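You operate a simulated robot arm through the tools that you are given. There is no shell and no other tool. Be economical: measure what you need, move in short steps, check, and stop when the job is done.

The job below is to be done with a simulated two-armed robot. You get a single attempt, and the scene is never put back.

Task
Clip the blue block from the fabric drawer into the embroidery frame.
Fine: hold the frame while each clip turns; the drawer ends shut.

The check looks at the end state, three seconds after you hand in, the way a careful person would. Anything else that was tipped, shoved, dropped, spilled or broken makes it a failure.

Robot
Two 6-joint arms with two-finger parallel grippers on one trunk, on a base that drives. Base frame: it is fixed to the floor where the robot stands at the start and does not move with it; the origin is under the middle of the robot, x ahead of it, y to its left, z up. Units: mm, rad, N and s.
The left shoulder is at the start at [60, 187, 1022], the right one opposite. Places, roughly: fabric drawer [500, -200, 700]; embroidery frame [500, -200, 800]; far frame clip [500, -300, 800]; near frame clip [400, -200, 800]. Payload 1.57 kg a hand.
Tool frame (each hand has its own): the origin (TCP) lies between the finger pads and is the grasp point; the fingertips stand 30 mm ahead of it; z points along the fingers, y is the line along which they close. Largest opening 110 mm; finger width 24, thickness 12; the body of the gripper, 48 by 112 mm, starts 78 mm behind the TCP.
Orientation is that of the tool frame in the base frame, as a unit quaternion [x, y, z, w]. With the fingers straight down and closing along the base's y, the tool's x points along the base's -x, its y along +y and its z along -z.

Tools
- The arms move only by the tool send_rows. It takes "left_plan", "right_plan" or both (then of equal length, played together; a hand with none holds still); each is a list of rows, each a list of 7 numbers: the turn, a rotation vector about the tool's x, y, z in rad, then the shift along the tool's x, y, z in cm, then the finger opening in cm, from 0 to 11. In form: [[wx, wy, wz, tx, ty, tz, hand], ...]. A call has 1 to 10 rows; each row shifts and turns the commanded pose from where the row before left it, along the tool's axes as they then stand. A row lasts 0.2 s, in which the tool goes at most 50 mm and 0.15 rad; a call with a longer step from one row to the next is refused whole, and so is a gripper value outside its range. Where a pose cannot be reached the arm comes as near as it can. A force on the tool above 40 N (or 10 N above the force at the start of the call, whichever is more), or a blocked arm, ends the call early, and 0.2 s more pass. Each finger travels about 153 mm/s and halts on what it meets, pressing with about 43 N; the grip force reading is that of the motor and also rises with nothing between the fingers. The clock runs only during rows and for 0.2 s after the last one: add rows that do not move to give the fingers time. The reply holds the time, the measured pose of the TCP, the force on the tool along the base axes, the opening and the grip force, in the units named above and with some noise.
- Cameras (640 x 400 px; columns grow to the right, rows downward): "scene" is now at [-4.4, -36.4, 1565.4]; the picture's right is [-0.38, -0.93, 0.00], its down [-0.76, 0.31, -0.57] and it looks along [0.53, -0.21, -0.82] (base axes); focal length 250 px, centre (320, 200). "left" rides on the left gripper at [70, -16, -141] in its tool frame; the picture's right is [0.23, 0.97, 0.00], its down [-0.86, 0.20, -0.48] and it looks along [-0.47, 0.11, 0.88] (tool axes); focal length 222 px, centre (320, 200). "right" rides on the right gripper at [70, 16, -141] in its tool frame; the picture's right is [-0.23, 0.97, 0.00], its down [-0.86, -0.20, -0.48] and it looks along [-0.47, -0.11, 0.88] (tool axes); focal length 222 px, centre (320, 200). There is no depth. A picture from a camera that has moved, and an enlarged one, comes with that camera's place and axes in the base frame and with its lens. The place of the scene camera against the robot may be out by one fixed shift of up to 25 mm in any direction.
- snapshot(camera): a new picture of that camera. The clock stands still meanwhile.
- move_column(by): slides the trunk up (or, below 0, down) by that many mm; the arms and the scene camera ride with it, the base frame stays. It gives what a move gives, with no picture.
- drive_base(legs): drives the robot by 1 to 6 legs, each [ahead, left, turn to the left] in mm, mm and rad, along the robot's own axes; the way and the turn of a leg run together, so that a leg with both is an arc; at most 1500 mm and 3.142 rad a leg. The arms and the cameras ride along, it lands a little off, and it stops where it bumps. It gives what a move gives.
- head_to(pan, tilt): turns the head with the scene camera to pan (to the left, within 1.501 rad either way) and tilt (down, from -0.506 to 1.204), counted from straight ahead of the robot. It gives what a move gives.
- inspect(camera, box): a new picture of the part [left, top, right, bottom] of that camera's present view, enlarged. The clock stands still meanwhile.
- finish_job(): hands the job in; it is judged then, once.

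Go step by step. Nothing tells you exact positions but the pictures and the camera data: compare them with the known pose of the tool, close in by small moves and look again before you grip or let go. The budget is 120 turns and 108 pictures, counting those below and the enlarged ones. Unless the task says otherwise, let go and move clear before handing in, and close with one line.

The tools are called after "Call:" as a command line: name --argument value ..., lists and objects as JSON in quotes. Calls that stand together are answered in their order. send_rows: Moves the arms, as the interface text tells. Its arguments: {"type":"object","properties":{"left_plan":{"type":"array","items":{"type":"array","items":{"type":"number"}}},"right_plan":{"type":"array","items":{"type":"array","items":{"type":"number"}}}},"required":[]} The other tools are called the same way: move_column (by) slides the trunk up or down; drive_base (legs) drives the base; head_to (pan, tilt) turns the head that bears the scene camera; snapshot (camera) takes a picture; inspect (camera, box) takes an enlarged picture of a part of a camera's view; finish_job () hands the job in.

At the start:

```text
clock: 0.0
left_ee_pos: [400.5, 67.3, 1014.1]
left_orientation: [0.001, 1.0, -0.002, 0.0]
left_wrist_force: [0.2, -0.1, -0.1]
left_grip_width: 110.0
left_grasp_force: 0.0
right_ee_pos: [369.0, -289.2, 1038.9]
right_orientation: [-0.001, 1.0, 0.0, 0.0]
right_wrist_force: [0.5, -0.6, -0.4]
right_grip_width: 110.1
right_grasp_force: 0.1
trunk travel left (down, up): [-650.0, 340.0]
robot x, y, heading: [3.1, -1.6, -0.001]
head pan, tilt: [-0.387, 0.967]
```

scene: 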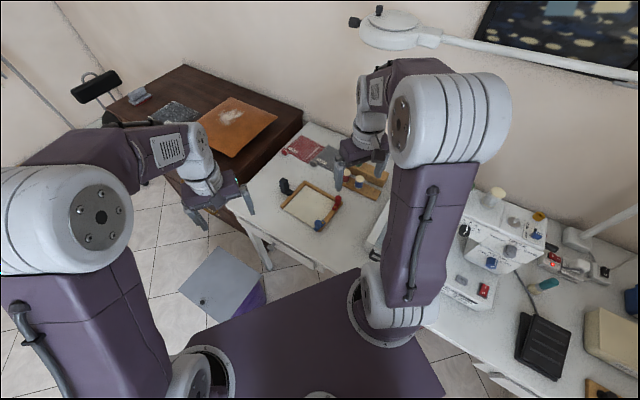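
right: 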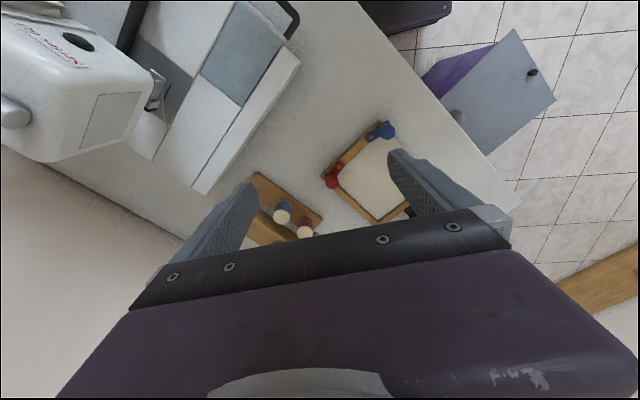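
left: 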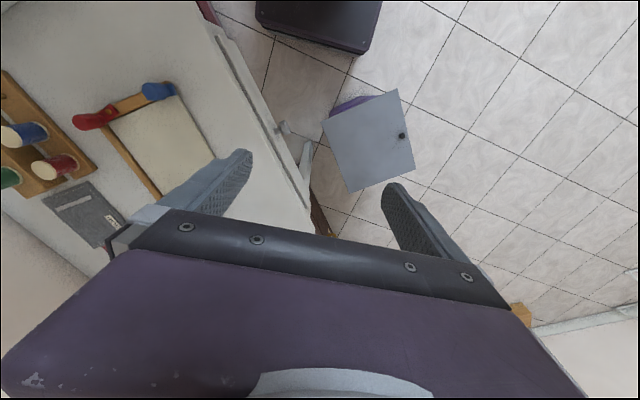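

I see a small white table with a wooden embroidery frame carrying red and blue clips; the drawer should be in the table below it. I'll look closer.

Call:
inspect --camera "scene" --box '[220, 120, 400, 280]'

Call:
inspect --camera "right" --box '[240, 80, 560, 280]'

Call:
inspect --camera "left" --box '[0, 40, 340, 252]'

```text
2.50 times, centred on (310, 200) of scene
camera zoom: at [-4.4, -36.4, 1565.4], right [-0.38, -0.93, 0.0], down [-0.76, 0.31, -0.57], along [0.53, -0.21, -0.82], focal length 624 px, centre (345, 200)
```

zoom: 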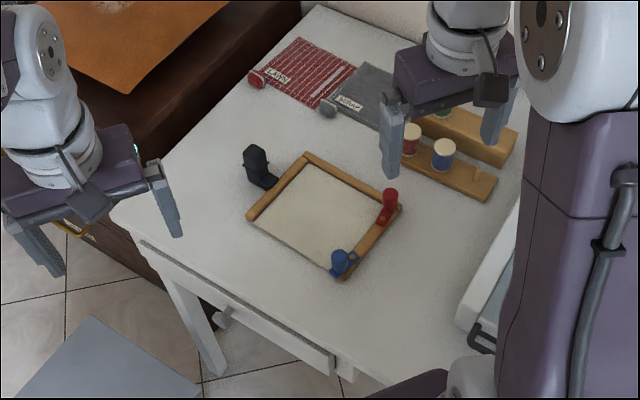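

```text
2.00 times, centred on (400, 180) of right
camera zoom: at [298.8, -273.5, 1180.1], right [0.23, 0.97, 0.0], down [0.86, -0.2, 0.48], along [0.47, -0.11, -0.88], focal length 444 px, centre (160, 240)
```

zoom: 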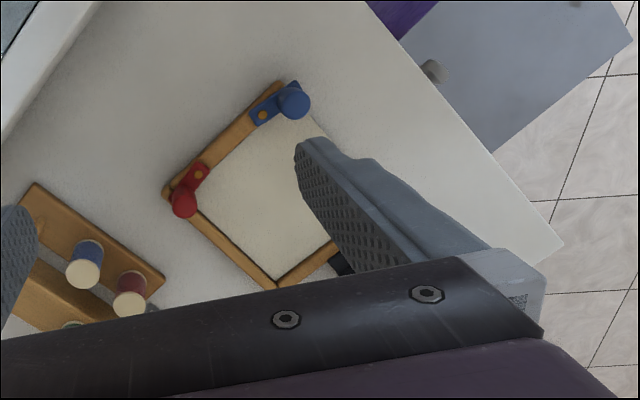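

```text
1.88 times, centred on (170, 146) of left
camera zoom: at [331.9, 53.8, 1155.0], right [-0.23, 0.97, 0.0], down [0.86, 0.2, 0.48], along [0.47, 0.11, -0.88], focal length 418 px, centre (602, 302)
```

zoom: 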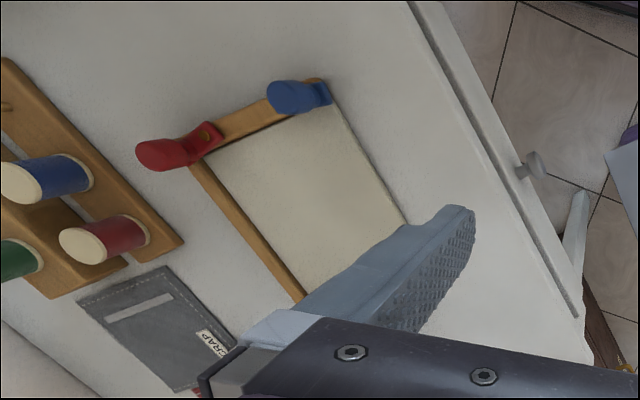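

Call:
head_to --pan -0.1 --tilt 1.0

Call:
snapshot --camera "scene"

Call:
head_to --pan -0.7 --tilt 1.15

Call:
snapshot --camera "scene"

```text
clock: 0.8
left_ee_pos: [400.6, 68.8, 1014.0]
left_orientation: [0.0, 1.0, 0.0, -0.001]
left_wrist_force: [-0.2, -1.2, -0.4]
left_grip_width: 110.0
left_grasp_force: 0.2
right_ee_pos: [369.3, -290.4, 1039.6]
right_orientation: [0.0, 1.0, 0.0, -0.001]
right_wrist_force: [-0.4, 0.5, 0.0]
right_grip_width: 110.2
right_grasp_force: 0.0
trunk travel left (down, up): [-650.0, 340.0]
robot x, y, heading: [-0.6, 0.4, -0.003]
head pan, tilt: [-0.099, 1.0]
```

```text
101 pictures are left
camera scene: at [-1.4, -16.3, 1563.1], right [-0.1, -0.99, 0.0], down [-0.84, 0.08, -0.54], along [0.54, -0.05, -0.84], focal length 250 px, centre (320, 200)
```

scene: 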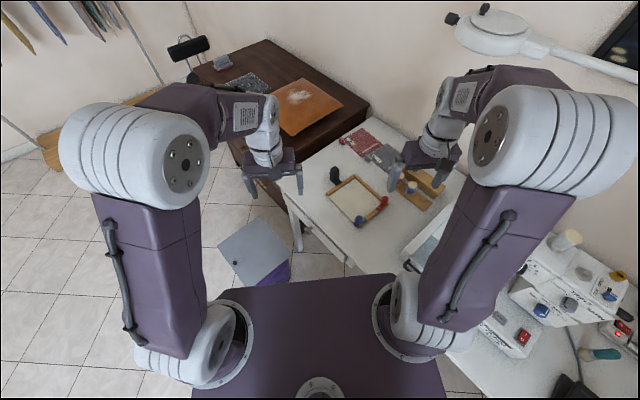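

```text
clock: 1.8
left_ee_pos: [400.8, 68.0, 1013.4]
left_orientation: [0.0, 1.0, -0.001, 0.0]
left_wrist_force: [0.2, -0.1, -0.7]
left_grip_width: 110.0
left_grasp_force: 0.1
right_ee_pos: [368.5, -289.2, 1039.1]
right_orientation: [0.0, 1.0, 0.001, 0.0]
right_wrist_force: [-0.2, 0.0, -0.8]
right_grip_width: 110.1
right_grasp_force: 0.1
trunk travel left (down, up): [-650.0, 340.0]
robot x, y, heading: [0.9, -4.3, -0.004]
head pan, tilt: [-0.7, 1.15]
```

```text
100 pictures are left
camera scene: at [-25.1, -47.6, 1553.4], right [-0.64, -0.77, 0.0], down [-0.7, 0.59, -0.41], along [0.31, -0.26, -0.91], focal length 250 px, centre (320, 200)
```

scene: 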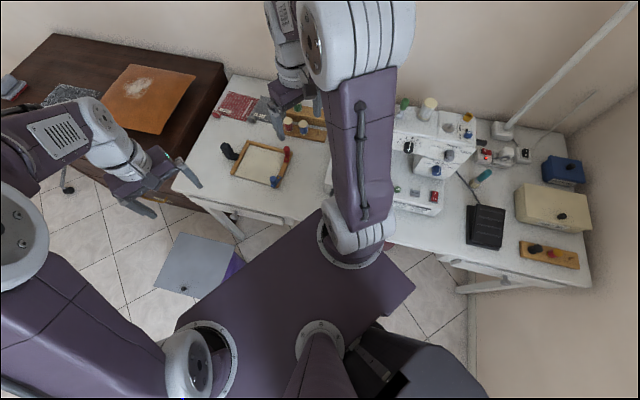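

The table front runs diagonally; the drawer knob is on it, a lidded box stands in front to the left. I'll raise the trunk for clearance, turn right to face the table and look again.

Call:
move_column --by 120

Call:
drive_base --legs '[[0, 0, -0.94]]'

Call:
head_to --pan 0.5 --tilt 1.0

Call:
snapshot --camera "scene"

Call:
snapshot --camera "left"

Call:
snapshot --camera "right"

```text
clock: 3.3
left_ee_pos: [400.7, 68.2, 1134.2]
left_orientation: [0.0, 1.0, -0.001, 0.001]
left_wrist_force: [-0.2, 0.3, -0.8]
left_grip_width: 110.1
left_grasp_force: 0.0
right_ee_pos: [369.0, -289.4, 1158.9]
right_orientation: [0.0, 1.0, 0.0, -0.001]
right_wrist_force: [0.1, 0.4, -0.1]
right_grip_width: 110.1
right_grasp_force: 0.0
trunk travel left (down, up): [-770.0, 220.0]
robot x, y, heading: [1.1, -2.2, 0.002]
head pan, tilt: [-0.7, 1.15]
```

```text
clock: 6.1
left_ee_pos: [292.2, -282.4, 1134.9]
left_orientation: [0.452, 0.892, -0.001, 0.0]
left_wrist_force: [0.1, -0.3, 0.0]
left_grip_width: 110.1
left_grasp_force: 0.1
right_ee_pos: [-15.0, -467.6, 1158.7]
right_orientation: [0.452, 0.892, 0.0, 0.0]
right_wrist_force: [0.0, -0.2, -0.8]
right_grip_width: 110.0
right_grasp_force: 0.1
trunk travel left (down, up): [-770.0, 220.0]
robot x, y, heading: [0.5, -0.2, -0.94]
head pan, tilt: [-0.7, 1.15]
```

```text
clock: 7.5
left_ee_pos: [291.8, -281.6, 1134.9]
left_orientation: [0.452, 0.892, -0.001, 0.0]
left_wrist_force: [0.4, -0.4, 0.2]
left_grip_width: 110.0
left_grasp_force: 0.1
right_ee_pos: [-15.2, -469.0, 1158.5]
right_orientation: [0.453, 0.892, 0.0, 0.0]
right_wrist_force: [0.3, -0.5, -1.2]
right_grip_width: 109.8
right_grasp_force: 0.0
trunk travel left (down, up): [-770.0, 220.0]
robot x, y, heading: [-0.6, -0.5, -0.933]
head pan, tilt: [0.499, 1.0]
```

```text
99 pictures are left
camera scene: at [16.7, 9.4, 1683.1], right [-0.43, -0.9, 0.0], down [-0.76, 0.36, -0.54], along [0.49, -0.23, -0.84], focal length 250 px, centre (320, 200)
```

scene: 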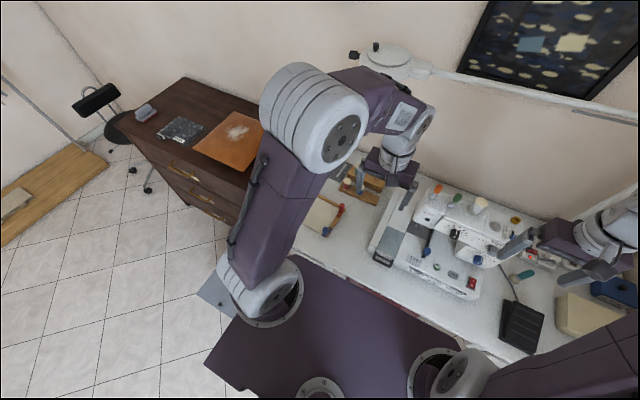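

```text
98 pictures are left
camera left: at [238.8, -234.2, 1275.0], right [0.65, 0.76, 0.0], down [0.67, -0.57, 0.48], along [0.36, -0.31, -0.88], focal length 222 px, centre (320, 200)
```

left: 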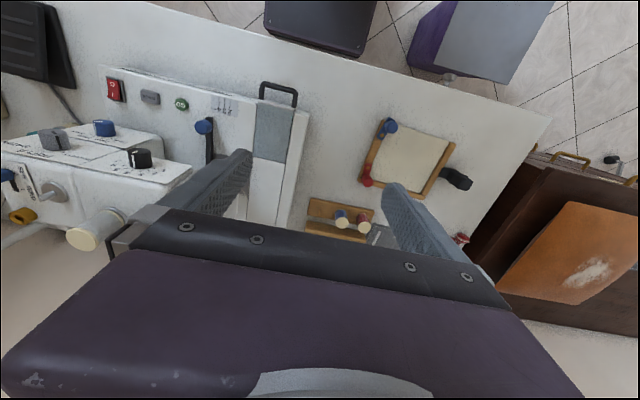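

```text
97 pictures are left
camera right: at [-43.5, -403.2, 1300.1], right [0.92, 0.39, 0.0], down [0.34, -0.81, 0.48], along [0.19, -0.44, -0.88], focal length 222 px, centre (320, 200)
```

right: 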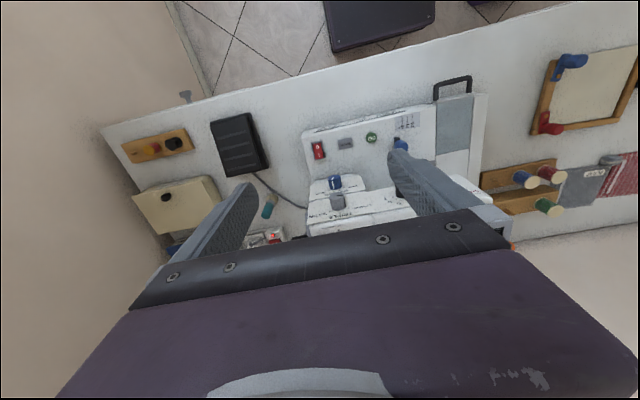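

I'm now square to the table edge (edge about 271 mm ahead of the axis); the knob is about 383 mm left, 245 mm ahead. I'll bring the left hand above and in front of the knob for a close look.

Call:
send_rows --left_plan '[[0, 0, 0, 1.9, 3.15, 2.2, 11], [0, 0, 0, 1.9, 3.15, 2.2, 11], [0, 0, 0, 1.9, 3.15, 2.2, 11], [0, 0, 0, 1.9, 3.15, 2.2, 11], [0, 0, 0, 1.9, 3.15, 2.2, 11], [0, 0, 0, 1.9, 3.15, 2.2, 11], [0, 0, 0, 1.9, 3.15, 2.2, 11], [0, 0, 0, 1.9, 3.15, 2.2, 11], [0, 0, 0, 1.9, 3.15, 2.2, 11], [0, 0, 0, 1.9, 3.15, 2.2, 11]]'

Call:
snapshot --camera "left"

Call:
snapshot --camera "scene"

```text
clock: 9.7
left_ee_pos: [435.4, 58.6, 912.7]
left_orientation: [0.452, 0.892, -0.002, 0.0]
left_wrist_force: [-0.3, -0.5, -0.5]
left_grip_width: 109.9
left_grasp_force: 0.1
right_ee_pos: [-14.0, -467.4, 1160.0]
right_orientation: [0.452, 0.892, -0.001, 0.0]
right_wrist_force: [0.9, -0.7, 0.5]
right_grip_width: 109.8
right_grasp_force: 0.1
trunk travel left (down, up): [-770.0, 220.0]
robot x, y, heading: [-0.3, -1.2, -0.941]
head pan, tilt: [0.499, 1.0]
```

```text
96 pictures are left
camera left: at [381.9, 107.7, 1054.0], right [0.65, 0.76, 0.0], down [0.67, -0.57, 0.48], along [0.36, -0.31, -0.88], focal length 222 px, centre (320, 200)
```

left: 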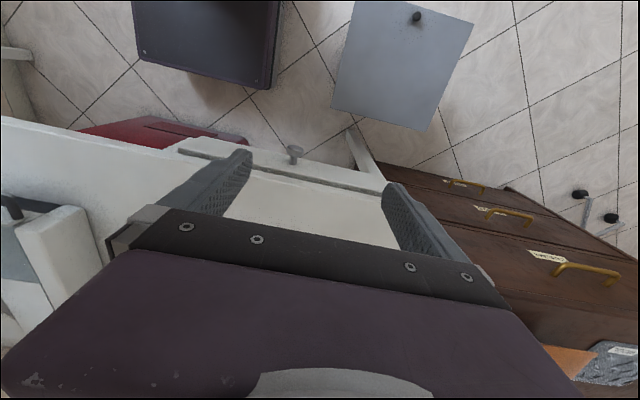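

```text
95 pictures are left
camera scene: at [18.3, 11.6, 1683.1], right [-0.43, -0.91, 0.0], down [-0.76, 0.36, -0.54], along [0.49, -0.23, -0.84], focal length 250 px, centre (320, 200)
```

scene: 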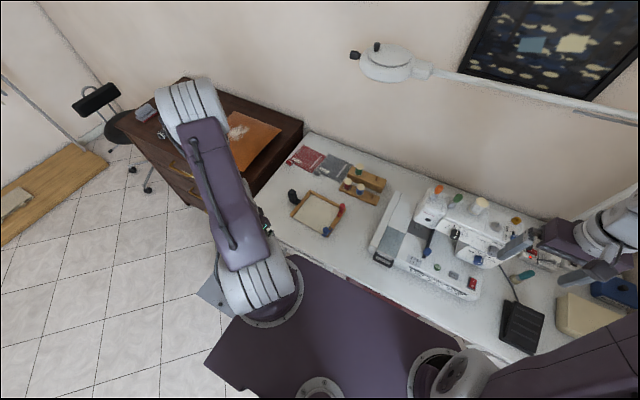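

Call:
inspect --camera "left" --box '[60, 90, 420, 250]'

Call:
inspect --camera "scene" --box '[260, 150, 400, 240]'

```text
1.78 times, centred on (240, 170) of left
camera zoom: at [381.9, 107.7, 1054.0], right [0.65, 0.76, 0.0], down [0.67, -0.57, 0.48], along [0.36, -0.31, -0.88], focal length 395 px, centre (462, 253)
```

zoom: 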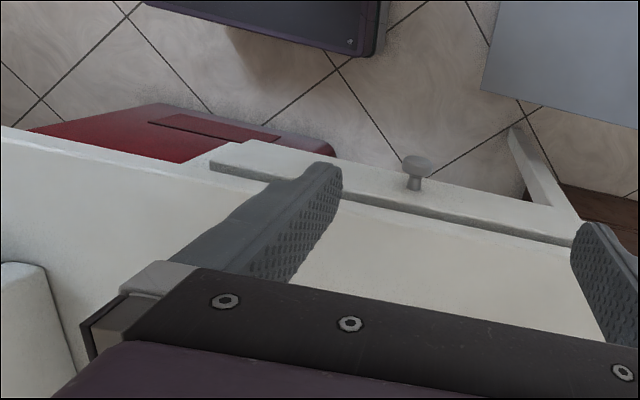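

```text
4.44 times, centred on (330, 195) of scene
camera zoom: at [18.3, 11.6, 1683.1], right [-0.43, -0.91, 0.0], down [-0.76, 0.36, -0.54], along [0.49, -0.23, -0.84], focal length 1109 px, centre (276, 222)
```

zoom: 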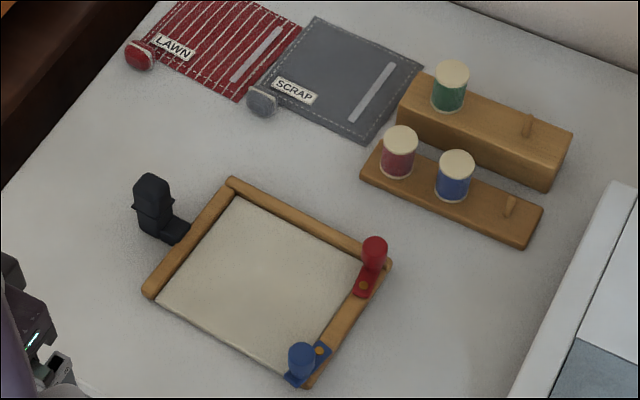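

The frame is open to the front; black holding handle on its left bar, blue (near) and red (far) clips on its right bar with levers lying along the bar. I bring the left hand over the drawer knob.

Call:
send_rows --left_plan '[[0, 0, 0, -1, -0.7, 3.5, 7], [0, 0, 0, -1, -0.7, 3.5, 7], [0, 0, 0, -0.5, -0.8, 3.5, 7], [0, 0, 0, 0, -0.7, 3.5, 7], [0, 0, 0, 0, -0.5, 2, 7], [0, 0, 0, 0, 0, 0, 7]]'

Call:
snapshot --camera "left"

```text
clock: 11.1
left_ee_pos: [420.2, 17.4, 754.0]
left_orientation: [0.453, 0.892, -0.001, -0.001]
left_wrist_force: [-0.4, 0.0, 0.2]
left_grip_width: 70.0
left_grasp_force: 0.0
right_ee_pos: [-14.8, -468.6, 1159.2]
right_orientation: [0.453, 0.892, 0.0, 0.0]
right_wrist_force: [-0.1, 0.3, -0.7]
right_grip_width: 110.2
right_grasp_force: 0.0
trunk travel left (down, up): [-770.0, 220.0]
robot x, y, heading: [-1.9, 1.2, -0.934]
head pan, tilt: [0.499, 1.0]
```

```text
92 pictures are left
camera left: at [367.4, 64.8, 895.0], right [0.65, 0.76, 0.0], down [0.67, -0.57, 0.48], along [0.36, -0.31, -0.88], focal length 222 px, centre (320, 200)
```

left: 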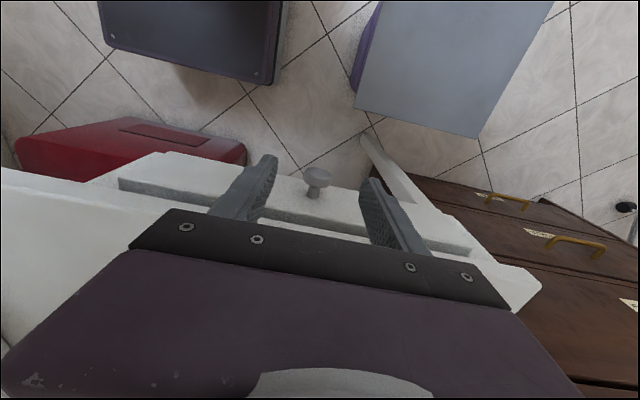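

Call:
send_rows --left_plan '[[0, 0, 0, 0, 0.4, 4, 7], [0, 0, 0, 0, 0.4, 4, 7], [0, 0, 0, 0, 0, 3.4, 7], [0, 0, 0, 0, 0, 0, 7]]'

Call:
snapshot --camera "left"

```text
clock: 12.1
left_ee_pos: [426.1, 20.8, 638.8]
left_orientation: [0.453, 0.892, -0.002, 0.0]
left_wrist_force: [0.5, -0.5, -1.2]
left_grip_width: 70.1
left_grasp_force: 0.0
right_ee_pos: [-15.5, -469.0, 1158.9]
right_orientation: [0.452, 0.892, 0.0, 0.001]
right_wrist_force: [0.4, -0.3, -0.6]
right_grip_width: 109.9
right_grasp_force: 0.0
trunk travel left (down, up): [-770.0, 220.0]
robot x, y, heading: [-1.5, 2.1, -0.94]
head pan, tilt: [0.499, 1.0]
```

```text
91 pictures are left
camera left: at [373.9, 69.7, 780.6], right [0.65, 0.76, 0.0], down [0.67, -0.57, 0.48], along [0.36, -0.31, -0.88], focal length 222 px, centre (320, 200)
```

left: 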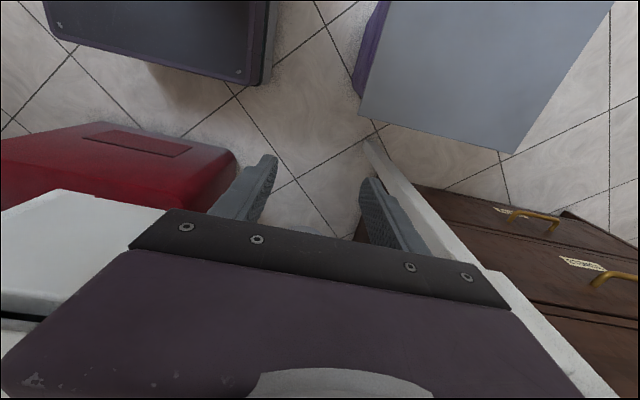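

Call:
send_rows --left_plan '[[0, 0, 0, -2.5, 0.1, 0, 7], [0, 0, 0, -2.5, 0.1, 0, 7], [0, 0, 0, 0, 0, 0, 7]]'

Call:
snapshot --camera "left"

```text
clock: 12.4
left_ee_pos: [429.1, 17.7, 639.5]
left_orientation: [0.447, 0.894, -0.002, -0.005]
left_wrist_force: [-0.4, 0.3, 0.8]
left_grip_width: 70.0
left_grasp_force: 0.1
right_ee_pos: [-15.2, -467.2, 1160.0]
right_orientation: [0.451, 0.892, -0.001, 0.0]
right_wrist_force: [0.1, -0.1, -1.0]
right_grip_width: 109.9
right_grasp_force: 0.1
trunk travel left (down, up): [-770.0, 220.0]
robot x, y, heading: [-2.4, -1.4, -0.934]
head pan, tilt: [0.499, 1.0]
stopped in row 1 (left hand): the force on the tool passed its limit (the readings are from after the stop); the commanded pose is now the measured one
```

```text
90 pictures are left
camera left: at [376.0, 65.8, 781.2], right [0.64, 0.77, -0.01], down [0.68, -0.57, 0.47], along [0.36, -0.31, -0.88], focal length 222 px, centre (320, 200)
```

left: 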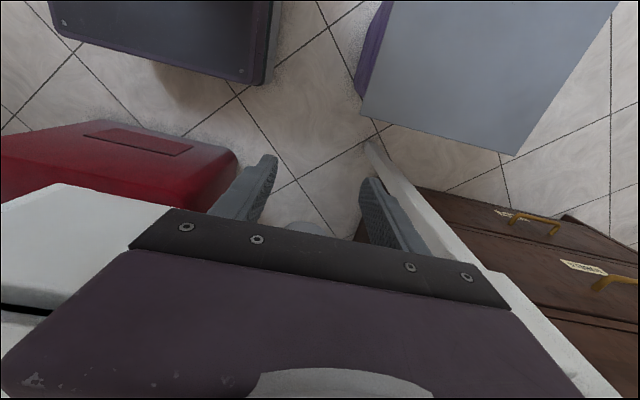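

The table is evidently higher than I assumed (triangulation puts frame about z 780, knob about z 710); my fingers are below the knob. I back off a little and rise so the knob comes between the pads.

Call:
send_rows --left_plan '[[0, 0, 0, 1.0, 0, 0, 7], [0, 0, -0.012, 0, 0, -3.5, 7], [0, 0, 0, 0, 0, -3.5, 7], [0, 0, 0, 0, 0, 0, 7]]'

Call:
snapshot --camera "left"

```text
clock: 13.4
left_ee_pos: [423.3, 24.7, 710.6]
left_orientation: [0.443, 0.897, -0.002, -0.006]
left_wrist_force: [-0.2, -0.5, 0.8]
left_grip_width: 69.8
left_grasp_force: 0.0
right_ee_pos: [-14.2, -467.5, 1160.5]
right_orientation: [0.452, 0.892, 0.0, 0.0]
right_wrist_force: [0.4, -0.1, -0.1]
right_grip_width: 109.8
right_grasp_force: 0.0
trunk travel left (down, up): [-770.0, 220.0]
robot x, y, heading: [3.1, 0.4, -0.935]
head pan, tilt: [0.499, 1.0]
```

```text
89 pictures are left
camera left: at [371.0, 72.4, 851.3], right [0.63, 0.77, -0.01], down [0.68, -0.56, 0.47], along [0.36, -0.3, -0.88], focal length 222 px, centre (320, 200)
```

left: 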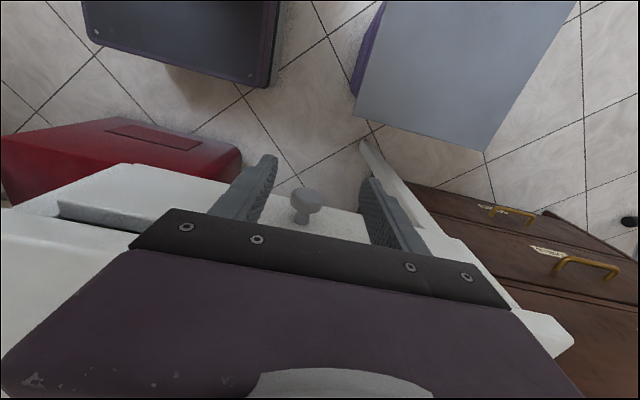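

Call:
send_rows --left_plan '[[0, 0, 0.02, 4, 0, 0, 7], [0, 0, 0, 4, 0, 0, 7], [0, -0.15, 0, 0, 0, 0, 7], [0, -0.15, 0, 0, 0, 0, 7], [0, -0.15, 0, 0, 0, 0, 7], [0, -0.15, 0, 0, 0, 0, 7], [0, -0.1, 0, 0, 0, 0, 7], [0, 0, 0, 0, 0, 0, 7]]'

Call:
snapshot --camera "left"

```text
clock: 15.2
left_ee_pos: [374.9, 89.4, 711.8]
left_orientation: [0.424, 0.84, -0.157, 0.3]
left_wrist_force: [-0.3, -0.6, 0.0]
left_grip_width: 70.1
left_grasp_force: 0.1
right_ee_pos: [-13.5, -467.9, 1159.8]
right_orientation: [0.452, 0.892, 0.0, 0.0]
right_wrist_force: [-0.1, 0.5, -0.1]
right_grip_width: 109.8
right_grasp_force: 0.2
trunk travel left (down, up): [-770.0, 220.0]
robot x, y, heading: [-3.4, 0.5, -0.937]
head pan, tilt: [0.499, 1.0]
```

```text
88 pictures are left
camera left: at [278.5, 197.2, 774.3], right [0.68, 0.72, -0.15], down [0.38, -0.16, 0.91], along [0.63, -0.68, -0.38], focal length 222 px, centre (320, 200)
```

left: 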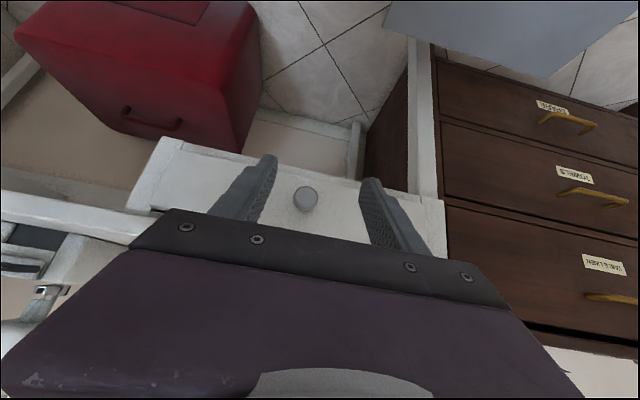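

Knob is at about 253 ahead, 352 left, z 673. I approach it with the tilted fingers.

Call:
send_rows --left_plan '[[0, 0, 0, -1.7, -0.1, 3.2, 7], [0, 0, 0, -1.7, -0.1, 3.2, 7], [0, 0, 0, -0.7, -0.1, 1.2, 7], [0, 0, 0, 0, 0, 0, 7]]'

Call:
snapshot --camera "left"

```text
clock: 16.2
left_ee_pos: [418.7, 22.9, 678.1]
left_orientation: [0.423, 0.84, -0.157, 0.301]
left_wrist_force: [0.0, -0.5, -0.8]
left_grip_width: 70.0
left_grasp_force: 0.0
right_ee_pos: [-14.3, -468.0, 1159.8]
right_orientation: [0.452, 0.892, 0.0, 0.0]
right_wrist_force: [-0.3, -0.1, 0.1]
right_grip_width: 109.8
right_grasp_force: 0.1
trunk travel left (down, up): [-770.0, 220.0]
robot x, y, heading: [-1.4, 1.5, -0.939]
head pan, tilt: [0.499, 1.0]
```

```text
87 pictures are left
camera left: at [323.0, 130.7, 742.4], right [0.68, 0.72, -0.15], down [0.38, -0.16, 0.91], along [0.63, -0.68, -0.38], focal length 222 px, centre (320, 200)
```

left: 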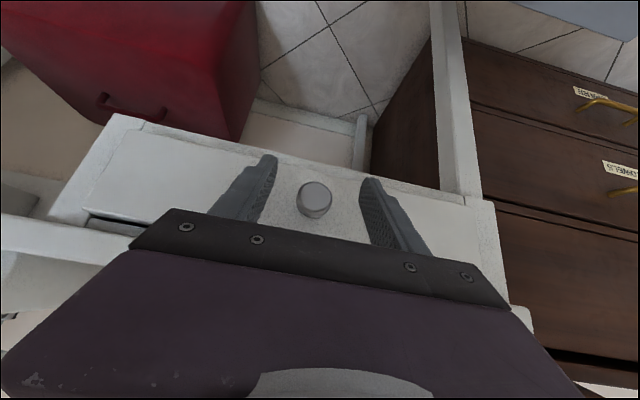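

Call:
send_rows --left_plan '[[0, 0, 0, -0.7, 0, 1.0, 7], [0, 0, 0, -0.7, 0, 1.0, 7], [0, 0, 0, 0, 0, 0, 4], [0, 0, 0, 0, 0, 0, 1], [0, 0, 0, 0, 0, 0, 1], [0, 0, 0, 0, 0, 0, 1]]'

Call:
snapshot --camera "left"

```text
clock: 17.6
left_ee_pos: [432.1, 2.9, 672.4]
left_orientation: [0.423, 0.841, -0.157, 0.3]
left_wrist_force: [-10.3, 6.1, 2.6]
left_grip_width: 29.6
left_grasp_force: 38.8
right_ee_pos: [-15.0, -467.1, 1160.2]
right_orientation: [0.451, 0.892, -0.001, 0.001]
right_wrist_force: [0.0, 0.6, 0.6]
right_grip_width: 110.0
right_grasp_force: 0.0
trunk travel left (down, up): [-770.0, 220.0]
robot x, y, heading: [1.8, -1.5, -0.935]
head pan, tilt: [0.499, 1.0]
```

```text
86 pictures are left
camera left: at [335.2, 112.3, 736.2], right [0.68, 0.72, -0.15], down [0.38, -0.16, 0.91], along [0.63, -0.68, -0.38], focal length 222 px, centre (320, 200)
```

left: 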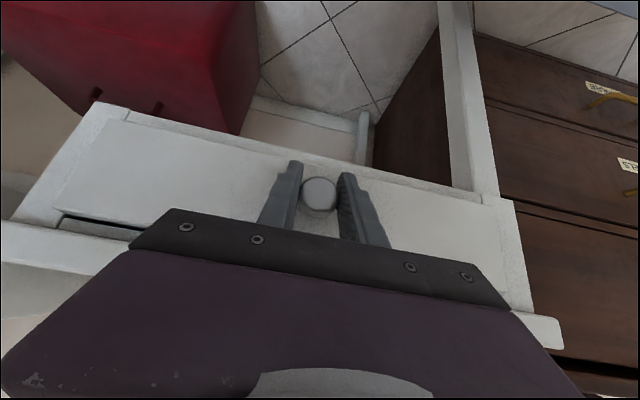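

Knob is held. I pull the drawer open toward the robot.

Call:
send_rows --left_plan '[[0, 0, 0, 1.53, 0, -1.29, 1], [0, 0, 0, 2.3, 0, -1.93, 1], [0, 0, 0, 2.3, 0, -1.93, 1], [0, 0, 0, 2.3, 0, -1.93, 1], [0, 0, 0, 2.3, 0, -1.93, 1], [0, 0, 0, 0, 0, 0, 1]]'

Call:
snapshot --camera "scene"

```text
clock: 19.0
left_ee_pos: [350.8, 116.4, 672.1]
left_orientation: [0.424, 0.841, -0.157, 0.298]
left_wrist_force: [-8.4, -5.4, -18.3]
left_grip_width: 29.3
left_grasp_force: 38.5
right_ee_pos: [-13.6, -468.5, 1158.4]
right_orientation: [0.451, 0.892, 0.0, -0.001]
right_wrist_force: [0.2, -0.3, 0.8]
right_grip_width: 110.2
right_grasp_force: 0.1
trunk travel left (down, up): [-770.0, 220.0]
robot x, y, heading: [1.7, -0.7, -0.934]
head pan, tilt: [0.499, 1.0]
```

```text
85 pictures are left
camera scene: at [17.9, 9.2, 1682.9], right [-0.42, -0.91, 0.0], down [-0.76, 0.36, -0.54], along [0.49, -0.23, -0.84], focal length 250 px, centre (320, 200)
```

scene: 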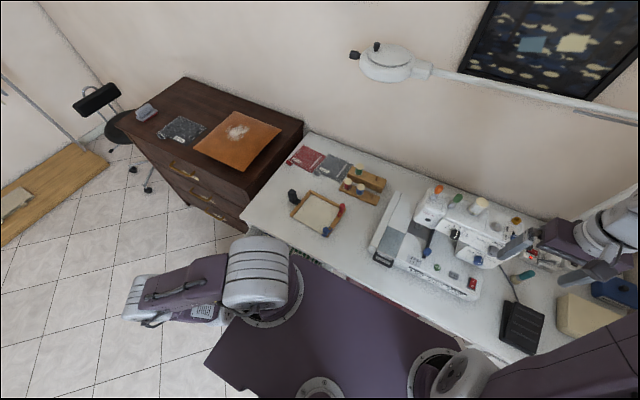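

Call:
send_rows --left_plan '[[0, 0, 0, 0, 0, 0, 4], [0, 0, 0, 0, 0, 0, 7], [0, 0, 0, 0, 0, -3, 7], [0, 0, 0, 0, 0, -4, 7], [0, 0.1, 0, 0, 0, -4, 7], [0, 0.15, 0, 0, 0, -4, 7], [0, 0.15, 0, 0, 0, -4, 7], [0, 0.15, 0, 0, 0, -4, 7], [0, 0.15, 0, 0, 0, -4, 7], [0, 0, 0, 0, 0, 0, 7]]'

Call:
snapshot --camera "left"

```text
clock: 21.2
left_ee_pos: [294.4, 225.5, 899.0]
left_orientation: [0.451, 0.893, -0.002, -0.006]
left_wrist_force: [-0.4, 0.8, 0.0]
left_grip_width: 70.3
left_grasp_force: 0.0
left hand out of reach, approached as far as the arm can: row 4, 5, 9
right_ee_pos: [-16.4, -468.2, 1160.4]
right_orientation: [0.452, 0.892, 0.001, 0.001]
right_wrist_force: [0.7, -0.3, 0.3]
right_grip_width: 110.0
right_grasp_force: 0.0
trunk travel left (down, up): [-770.0, 220.0]
robot x, y, heading: [1.4, 3.6, -0.94]
head pan, tilt: [0.499, 1.0]
```

```text
84 pictures are left
camera left: at [242.9, 274.2, 1041.1], right [0.65, 0.76, -0.01], down [0.67, -0.57, 0.47], along [0.35, -0.31, -0.88], focal length 222 px, centre (320, 200)
```

left: 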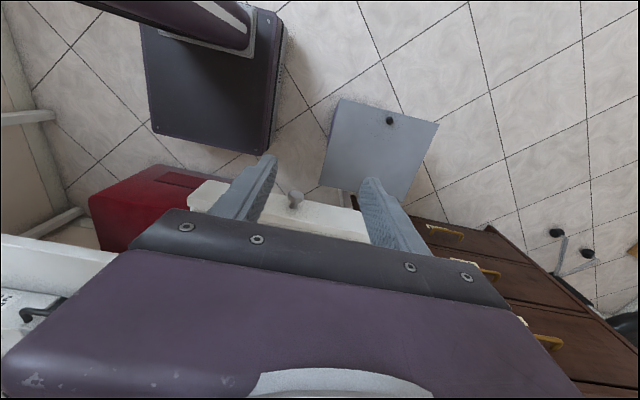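

Call:
send_rows --left_plan '[[0, 0, 0, -4, -0.3, -1, 7], [0, 0, 0, -4, -0.3, -1, 7], [0, 0, 0, -4, -0.3, -1, 7], [0, 0, 0, -4, -0.3, -1, 7], [0, 0, 0, -4, -0.3, -1, 7], [0, 0, 0, -1, 0, -1, 7], [0, 0, 0, 0, 0, 0, 7]]'

Call:
snapshot --camera "left"

Call:
snapshot --camera "scene"

```text
clock: 22.8
left_ee_pos: [424.4, 61.7, 947.4]
left_orientation: [0.451, 0.892, -0.004, -0.005]
left_wrist_force: [-0.5, -0.1, -0.8]
left_grip_width: 69.9
left_grasp_force: 0.0
left hand out of reach, approached as far as the arm can: row 1, 2
right_ee_pos: [-14.3, -467.0, 1160.4]
right_orientation: [0.451, 0.892, 0.0, -0.001]
right_wrist_force: [-0.4, 0.4, 0.4]
right_grip_width: 110.1
right_grasp_force: 0.1
trunk travel left (down, up): [-770.0, 220.0]
robot x, y, heading: [2.5, 0.5, -0.935]
head pan, tilt: [0.499, 1.0]
```

```text
83 pictures are left
camera left: at [372.3, 109.1, 1088.7], right [0.65, 0.76, -0.01], down [0.67, -0.57, 0.47], along [0.35, -0.31, -0.88], focal length 222 px, centre (320, 200)
```

left: 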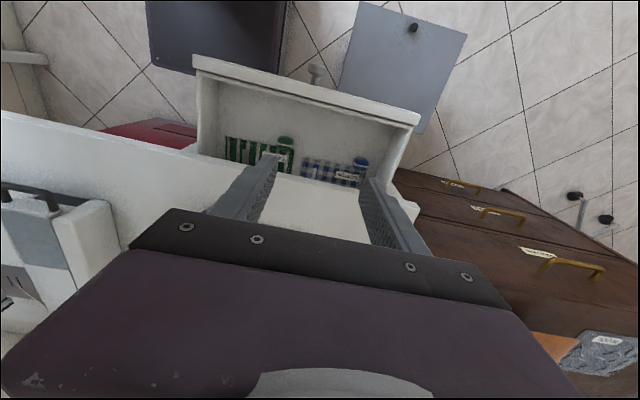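

```text
82 pictures are left
camera scene: at [17.2, 9.9, 1683.1], right [-0.42, -0.91, 0.0], down [-0.76, 0.36, -0.54], along [0.49, -0.23, -0.84], focal length 250 px, centre (320, 200)
```

scene: 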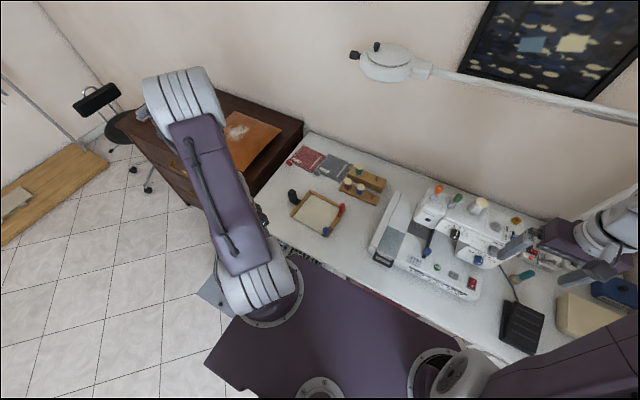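

The drawer holds a green striped and a blue checked block with round tabs. It must open further, for which I want to back the robot up; I check behind first.

Call:
head_to --pan 1.5 --tilt 1.1

Call:
snapshot --camera "scene"

Call:
head_to --pan -1.5 --tilt 1.1

Call:
snapshot --camera "scene"

Call:
inspect --camera "left" --box '[180, 50, 440, 240]'

```text
clock: 24.1
left_ee_pos: [423.8, 60.8, 947.0]
left_orientation: [0.45, 0.893, -0.002, -0.005]
left_wrist_force: [0.2, -0.7, -0.2]
left_grip_width: 69.7
left_grasp_force: 0.0
right_ee_pos: [-14.1, -467.5, 1158.0]
right_orientation: [0.451, 0.892, 0.0, 0.0]
right_wrist_force: [-0.1, -0.6, -0.6]
right_grip_width: 109.9
right_grasp_force: 0.1
trunk travel left (down, up): [-770.0, 220.0]
robot x, y, heading: [-0.8, 0.8, -0.933]
head pan, tilt: [1.499, 1.1]
```

```text
81 pictures are left
camera scene: at [7.3, 72.8, 1676.5], right [0.53, -0.85, 0.0], down [-0.75, -0.47, -0.45], along [0.38, 0.24, -0.89], focal length 250 px, centre (320, 200)
```

scene: 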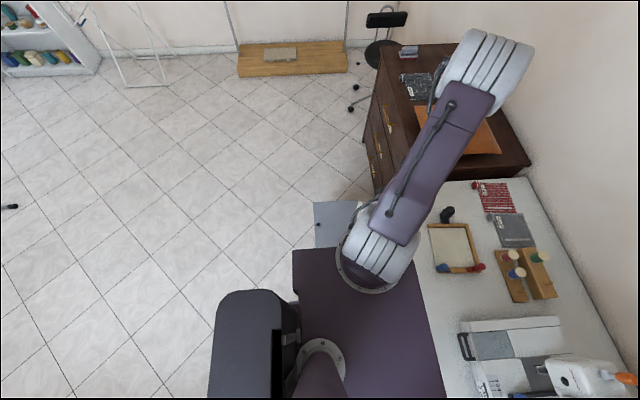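

```text
clock: 26.7
left_ee_pos: [423.4, 60.6, 948.2]
left_orientation: [0.451, 0.893, -0.003, -0.005]
left_wrist_force: [0.8, -0.6, 0.2]
left_grip_width: 70.1
left_grasp_force: 0.0
right_ee_pos: [-14.6, -469.0, 1158.8]
right_orientation: [0.452, 0.892, 0.0, 0.0]
right_wrist_force: [-0.4, 0.6, -0.5]
right_grip_width: 110.1
right_grasp_force: 0.1
trunk travel left (down, up): [-770.0, 220.0]
robot x, y, heading: [0.2, 0.2, -0.938]
head pan, tilt: [-1.499, 1.1]
```

```text
80 pictures are left
camera scene: at [-94.3, -1.7, 1676.5], right [-0.65, 0.76, 0.0], down [0.68, 0.58, -0.45], along [-0.35, -0.29, -0.89], focal length 250 px, centre (320, 200)
```

scene: 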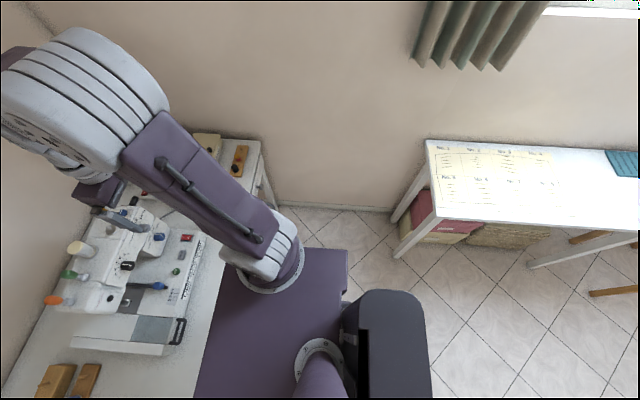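

```text
2.11 times, centred on (310, 145) of left
camera zoom: at [371.9, 109.2, 1088.6], right [0.65, 0.76, -0.01], down [0.67, -0.57, 0.47], along [0.35, -0.31, -0.88], focal length 468 px, centre (341, 316)
```

zoom: 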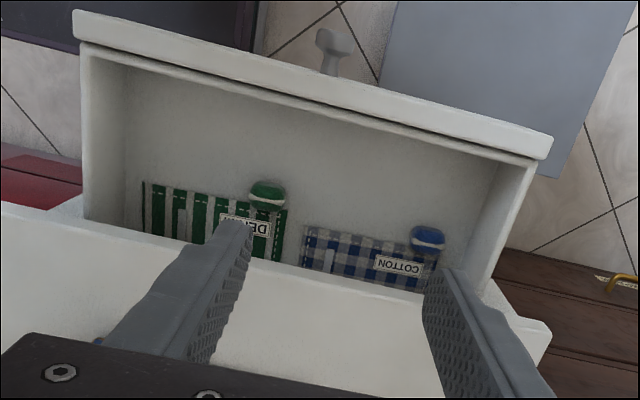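

Floor behind is clear. I back up 150 mm and re-approach the knob.

Call:
drive_base --legs '[[-150, 0, 0]]'

Call:
send_rows --left_plan '[[0, 0, 0, 0, 0, 3.7, 7], [0, 0, 0, 0, 0, 4, 7], [0, 0, 0, 0, 0, 4, 7], [0, 0, 0, 0, 0, 4, 7], [0, -0.1, 0, 0, 0, 0, 7], [0, -0.15, 0, 0, 0, 0, 7], [0, -0.15, 0, 0, 0, 0, 7], [0, -0.15, 0, 0, 0, 0, 7], [0, -0.15, 0, 0, 0, 0, 7], [0, 0, 0, 0, 0, 0, 7]]'

Call:
snapshot --camera "left"

```text
clock: 28.0
left_ee_pos: [338.0, 177.3, 947.2]
left_orientation: [0.451, 0.893, -0.002, -0.006]
left_wrist_force: [0.4, -0.1, 0.2]
left_grip_width: 69.8
left_grasp_force: 0.0
right_ee_pos: [-100.8, -351.0, 1158.3]
right_orientation: [0.451, 0.893, 0.001, -0.001]
right_wrist_force: [0.5, 0.2, 0.4]
right_grip_width: 109.9
right_grasp_force: 0.1
trunk travel left (down, up): [-770.0, 220.0]
robot x, y, heading: [-88.2, 117.8, -0.937]
head pan, tilt: [-1.499, 1.1]
```

```text
clock: 30.2
left_ee_pos: [334.3, 178.8, 791.4]
left_orientation: [0.422, 0.84, -0.157, 0.302]
left_wrist_force: [0.3, -0.7, -0.5]
left_grip_width: 69.9
left_grasp_force: 0.0
right_ee_pos: [-100.9, -350.5, 1159.2]
right_orientation: [0.451, 0.893, 0.0, -0.001]
right_wrist_force: [0.4, -0.4, -0.2]
right_grip_width: 110.0
right_grasp_force: 0.0
trunk travel left (down, up): [-770.0, 220.0]
robot x, y, heading: [-86.6, 119.0, -0.941]
head pan, tilt: [-1.499, 1.1]
```

```text
78 pictures are left
camera left: at [238.1, 287.5, 853.8], right [0.68, 0.72, -0.15], down [0.38, -0.16, 0.91], along [0.63, -0.68, -0.38], focal length 222 px, centre (320, 200)
```

left: 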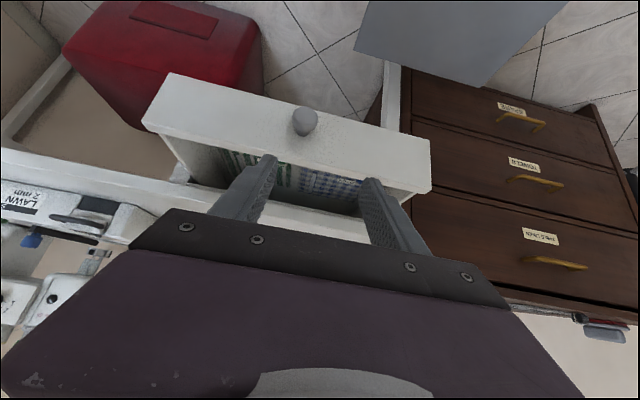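

Call:
send_rows --left_plan '[[0, 0, 0, 1.5, -1.1, 3.4, 7], [0, 0, 0, 1.6, -1.2, 3.5, 7], [0, 0, 0, 0, 0, 3.0, 7], [0, 0, 0, 0, 0, 0, 7]]'

Call:
snapshot --camera "left"

```text
clock: 31.2
left_ee_pos: [338.9, 134.4, 695.7]
left_orientation: [0.422, 0.84, -0.158, 0.301]
left_wrist_force: [0.1, 0.8, 0.3]
left_grip_width: 70.0
left_grasp_force: 0.1
right_ee_pos: [-101.7, -349.1, 1158.6]
right_orientation: [0.451, 0.892, 0.0, 0.0]
right_wrist_force: [-0.2, 0.8, -1.1]
right_grip_width: 109.9
right_grasp_force: 0.0
trunk travel left (down, up): [-770.0, 220.0]
robot x, y, heading: [-87.0, 120.9, -0.935]
head pan, tilt: [-1.499, 1.1]
```

```text
77 pictures are left
camera left: at [241.9, 242.5, 758.7], right [0.68, 0.72, -0.15], down [0.38, -0.16, 0.91], along [0.63, -0.68, -0.38], focal length 222 px, centre (320, 200)
```

left: 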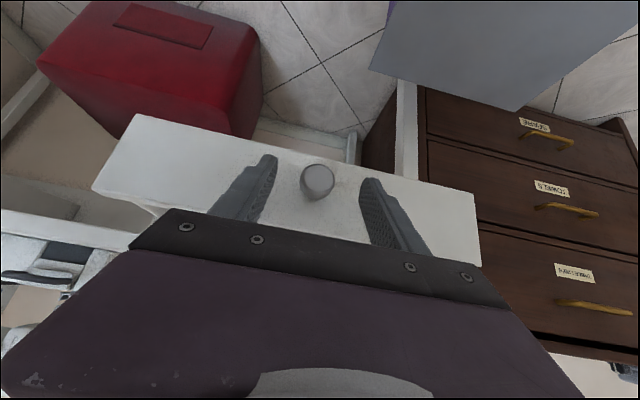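

Call:
send_rows --left_plan '[[0, 0, 0, 0, 0, 1.5, 7], [0, 0, 0, -0.1, 0, 1.6, 7], [0, 0, 0, 0, 0, 0, 4], [0, 0, 0, 0, 0, 0, 1], [0, 0, 0, 0, 0, 0, 1], [0, 0, 0, 0, 0, 0, 1]]'

Call:
send_rows --left_plan '[[0, 0, 0, 1.53, 0, -1.29, 1], [0, 0, 0, 2.3, 0, -1.93, 1], [0, 0, 0, 2.3, 0, -1.93, 1], [0, 0, 0, 1.53, 0, -1.29, 1], [0, 0, 0, 0, 0, 0, 1]]'

```text
clock: 32.6
left_ee_pos: [350.0, 117.1, 671.7]
left_orientation: [0.424, 0.84, -0.157, 0.301]
left_wrist_force: [-6.4, -4.9, -4.8]
left_grip_width: 29.5
left_grasp_force: 38.9
right_ee_pos: [-102.1, -351.5, 1158.6]
right_orientation: [0.451, 0.893, -0.001, 0.0]
right_wrist_force: [0.2, 0.1, -0.1]
right_grip_width: 109.7
right_grasp_force: 0.0
trunk travel left (down, up): [-770.0, 220.0]
robot x, y, heading: [-87.5, 119.4, -0.933]
head pan, tilt: [-1.499, 1.1]
```

```text
clock: 33.8
left_ee_pos: [291.5, 197.8, 671.6]
left_orientation: [0.424, 0.84, -0.157, 0.301]
left_wrist_force: [-12.3, -6.6, -8.7]
left_grip_width: 29.4
left_grasp_force: 39.0
right_ee_pos: [-102.6, -349.8, 1157.8]
right_orientation: [0.451, 0.893, 0.0, 0.0]
right_wrist_force: [-0.4, 0.5, -0.2]
right_grip_width: 110.0
right_grasp_force: 0.2
trunk travel left (down, up): [-770.0, 220.0]
robot x, y, heading: [-84.4, 121.8, -0.931]
head pan, tilt: [-1.499, 1.1]
```

Call:
send_rows --left_plan '[[0, 0, 0, 0, 0, 0, 4], [0, 0, 0, 0, 0, 0, 7], [0, 0, 0, 0, 0, -3, 7], [0, 0, 0, 0, 0, -4, 7], [0, 0.1, 0, 0, 0, -4, 7], [0, 0.15, 0, 0, 0, -4, 7], [0, 0.15, 0, 0, 0, -4, 7], [0, 0.15, 0, 0, 0, -4, 7], [0, 0.15, 0, 0, 0, -4, 7], [0, 0, 0, 0, 0, 0, 7]]'

Call:
send_rows --left_plan '[[0, 0, 0, -4, 0, -1, 11], [0, 0, 0, -4, 0, -1, 11], [0, 0, 0, -4, 0, -1, 11], [0, 0, 0, -4, 0, -1, 11], [0, 0, 0, -4, 0, -1, 11], [0, 0, 0, 0, 0, 0, 11]]'

Call:
snapshot --camera "left"

```text
clock: 36.0
left_ee_pos: [233.7, 316.9, 891.2]
left_orientation: [0.452, 0.892, -0.004, -0.005]
left_wrist_force: [-1.1, -0.4, -0.3]
left_grip_width: 69.9
left_grasp_force: 0.1
left hand out of reach, approached as far as the arm can: row 9
right_ee_pos: [-102.0, -348.3, 1159.6]
right_orientation: [0.451, 0.892, 0.0, 0.0]
right_wrist_force: [-0.1, -0.5, 0.2]
right_grip_width: 110.0
right_grasp_force: 0.1
trunk travel left (down, up): [-770.0, 220.0]
robot x, y, heading: [-91.0, 120.0, -0.938]
head pan, tilt: [-1.499, 1.1]
```

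```text
clock: 37.4
left_ee_pos: [355.6, 159.2, 938.1]
left_orientation: [0.45, 0.893, -0.002, -0.005]
left_wrist_force: [-0.5, -0.4, 0.6]
left_grip_width: 110.2
left_grasp_force: 0.0
left hand out of reach, approached as far as the arm can: row 1
right_ee_pos: [-101.6, -347.9, 1159.7]
right_orientation: [0.451, 0.893, 0.0, 0.0]
right_wrist_force: [0.7, 0.0, -0.3]
right_grip_width: 109.9
right_grasp_force: 0.1
trunk travel left (down, up): [-770.0, 220.0]
robot x, y, heading: [-84.2, 120.5, -0.931]
head pan, tilt: [-1.499, 1.1]
```

```text
76 pictures are left
camera left: at [304.3, 208.0, 1079.6], right [0.65, 0.76, -0.01], down [0.67, -0.57, 0.47], along [0.35, -0.31, -0.88], focal length 222 px, centre (320, 200)
```

left: 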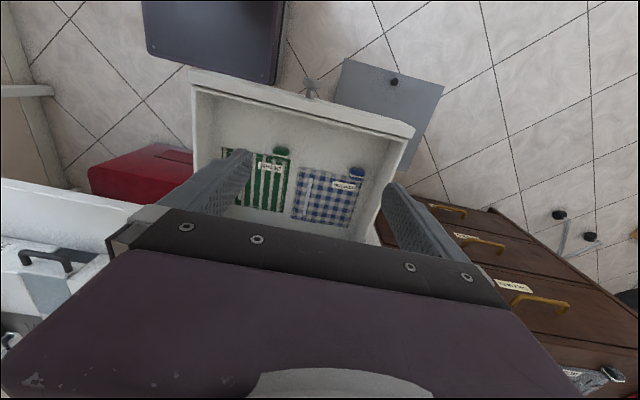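

Call:
inspect --camera "left" --box '[180, 60, 420, 240]'

```text
2.22 times, centred on (300, 150) of left
camera zoom: at [304.3, 208.0, 1079.6], right [0.65, 0.76, -0.01], down [0.67, -0.57, 0.47], along [0.35, -0.31, -0.88], focal length 494 px, centre (364, 311)
```

zoom: 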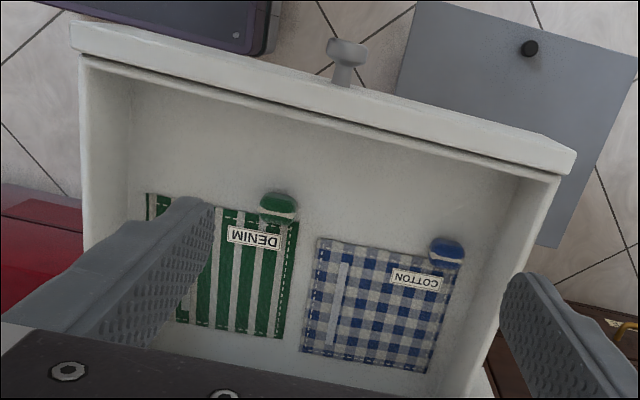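

The blue gingham "COTTON" block has an upright blue tab at its front-left corner (about 160 ahead, 478 left, z 640). I move the left hand above it.

Call:
send_rows --left_plan '[[0, 0, 0, -1.6, 1.9, 3.2, 7], [0, 0, 0, -1.6, 1.9, 3.2, 7], [0, 0, 0, -1.6, 1.9, 3.2, 7], [0, 0, 0, -1.6, 1.9, 3.2, 7], [0, 0, 0, -1.0, 1.9, 3.2, 7], [0, 0, 0, 0, 0, 0, 7]]'

Call:
snapshot --camera "left"

```text
clock: 38.8
left_ee_pos: [475.5, 156.4, 776.9]
left_orientation: [0.452, 0.892, -0.002, -0.005]
left_wrist_force: [-0.2, 0.0, -0.2]
left_grip_width: 69.9
left_grasp_force: 0.1
right_ee_pos: [-102.1, -349.3, 1159.5]
right_orientation: [0.451, 0.893, 0.0, 0.0]
right_wrist_force: [-0.1, -1.1, -0.3]
right_grip_width: 110.1
right_grasp_force: 0.1
trunk travel left (down, up): [-770.0, 220.0]
robot x, y, heading: [-87.1, 115.7, -0.934]
head pan, tilt: [-1.499, 1.1]
```

```text
74 pictures are left
camera left: at [423.8, 204.0, 917.9], right [0.65, 0.76, -0.01], down [0.67, -0.57, 0.47], along [0.35, -0.31, -0.88], focal length 222 px, centre (320, 200)
```

left: 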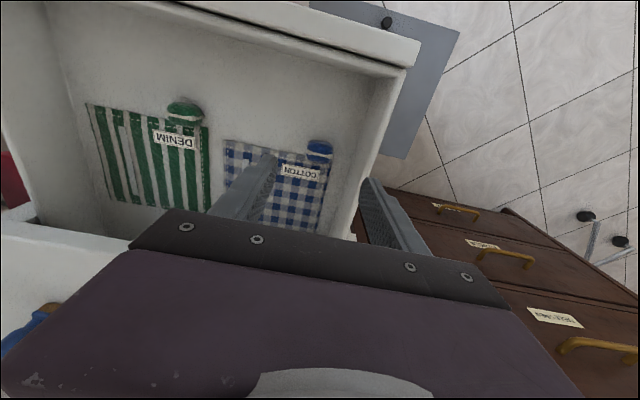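

Call:
send_rows --left_plan '[[0, 0, 0, -0.4, 0.1, 3, 6], [0, 0, 0, 0, 0, 3, 5.5], [0, 0, 0, 0, 0, 2.4, 5.5], [0, 0, 0, 0, 0, 0, 5.5]]'

Call:
inspect --camera "left" --box '[180, 60, 420, 240]'

```text
clock: 39.8
left_ee_pos: [477.2, 154.3, 692.0]
left_orientation: [0.451, 0.893, -0.002, -0.005]
left_wrist_force: [-1.1, 0.3, -0.1]
left_grip_width: 55.3
left_grasp_force: 0.0
right_ee_pos: [-101.7, -348.8, 1159.4]
right_orientation: [0.451, 0.893, -0.001, 0.0]
right_wrist_force: [-0.3, 0.1, -0.1]
right_grip_width: 110.0
right_grasp_force: 0.1
trunk travel left (down, up): [-770.0, 220.0]
robot x, y, heading: [-84.9, 120.4, -0.939]
head pan, tilt: [-1.499, 1.1]
```

```text
2.22 times, centred on (300, 150) of left
camera zoom: at [425.5, 201.8, 833.8], right [0.65, 0.76, -0.01], down [0.67, -0.57, 0.47], along [0.35, -0.31, -0.88], focal length 494 px, centre (364, 311)
```

zoom: 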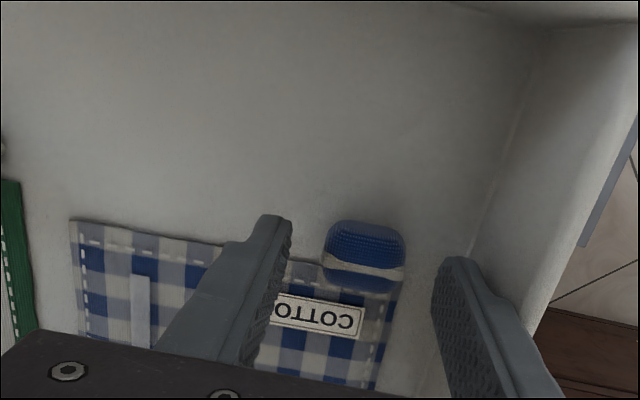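

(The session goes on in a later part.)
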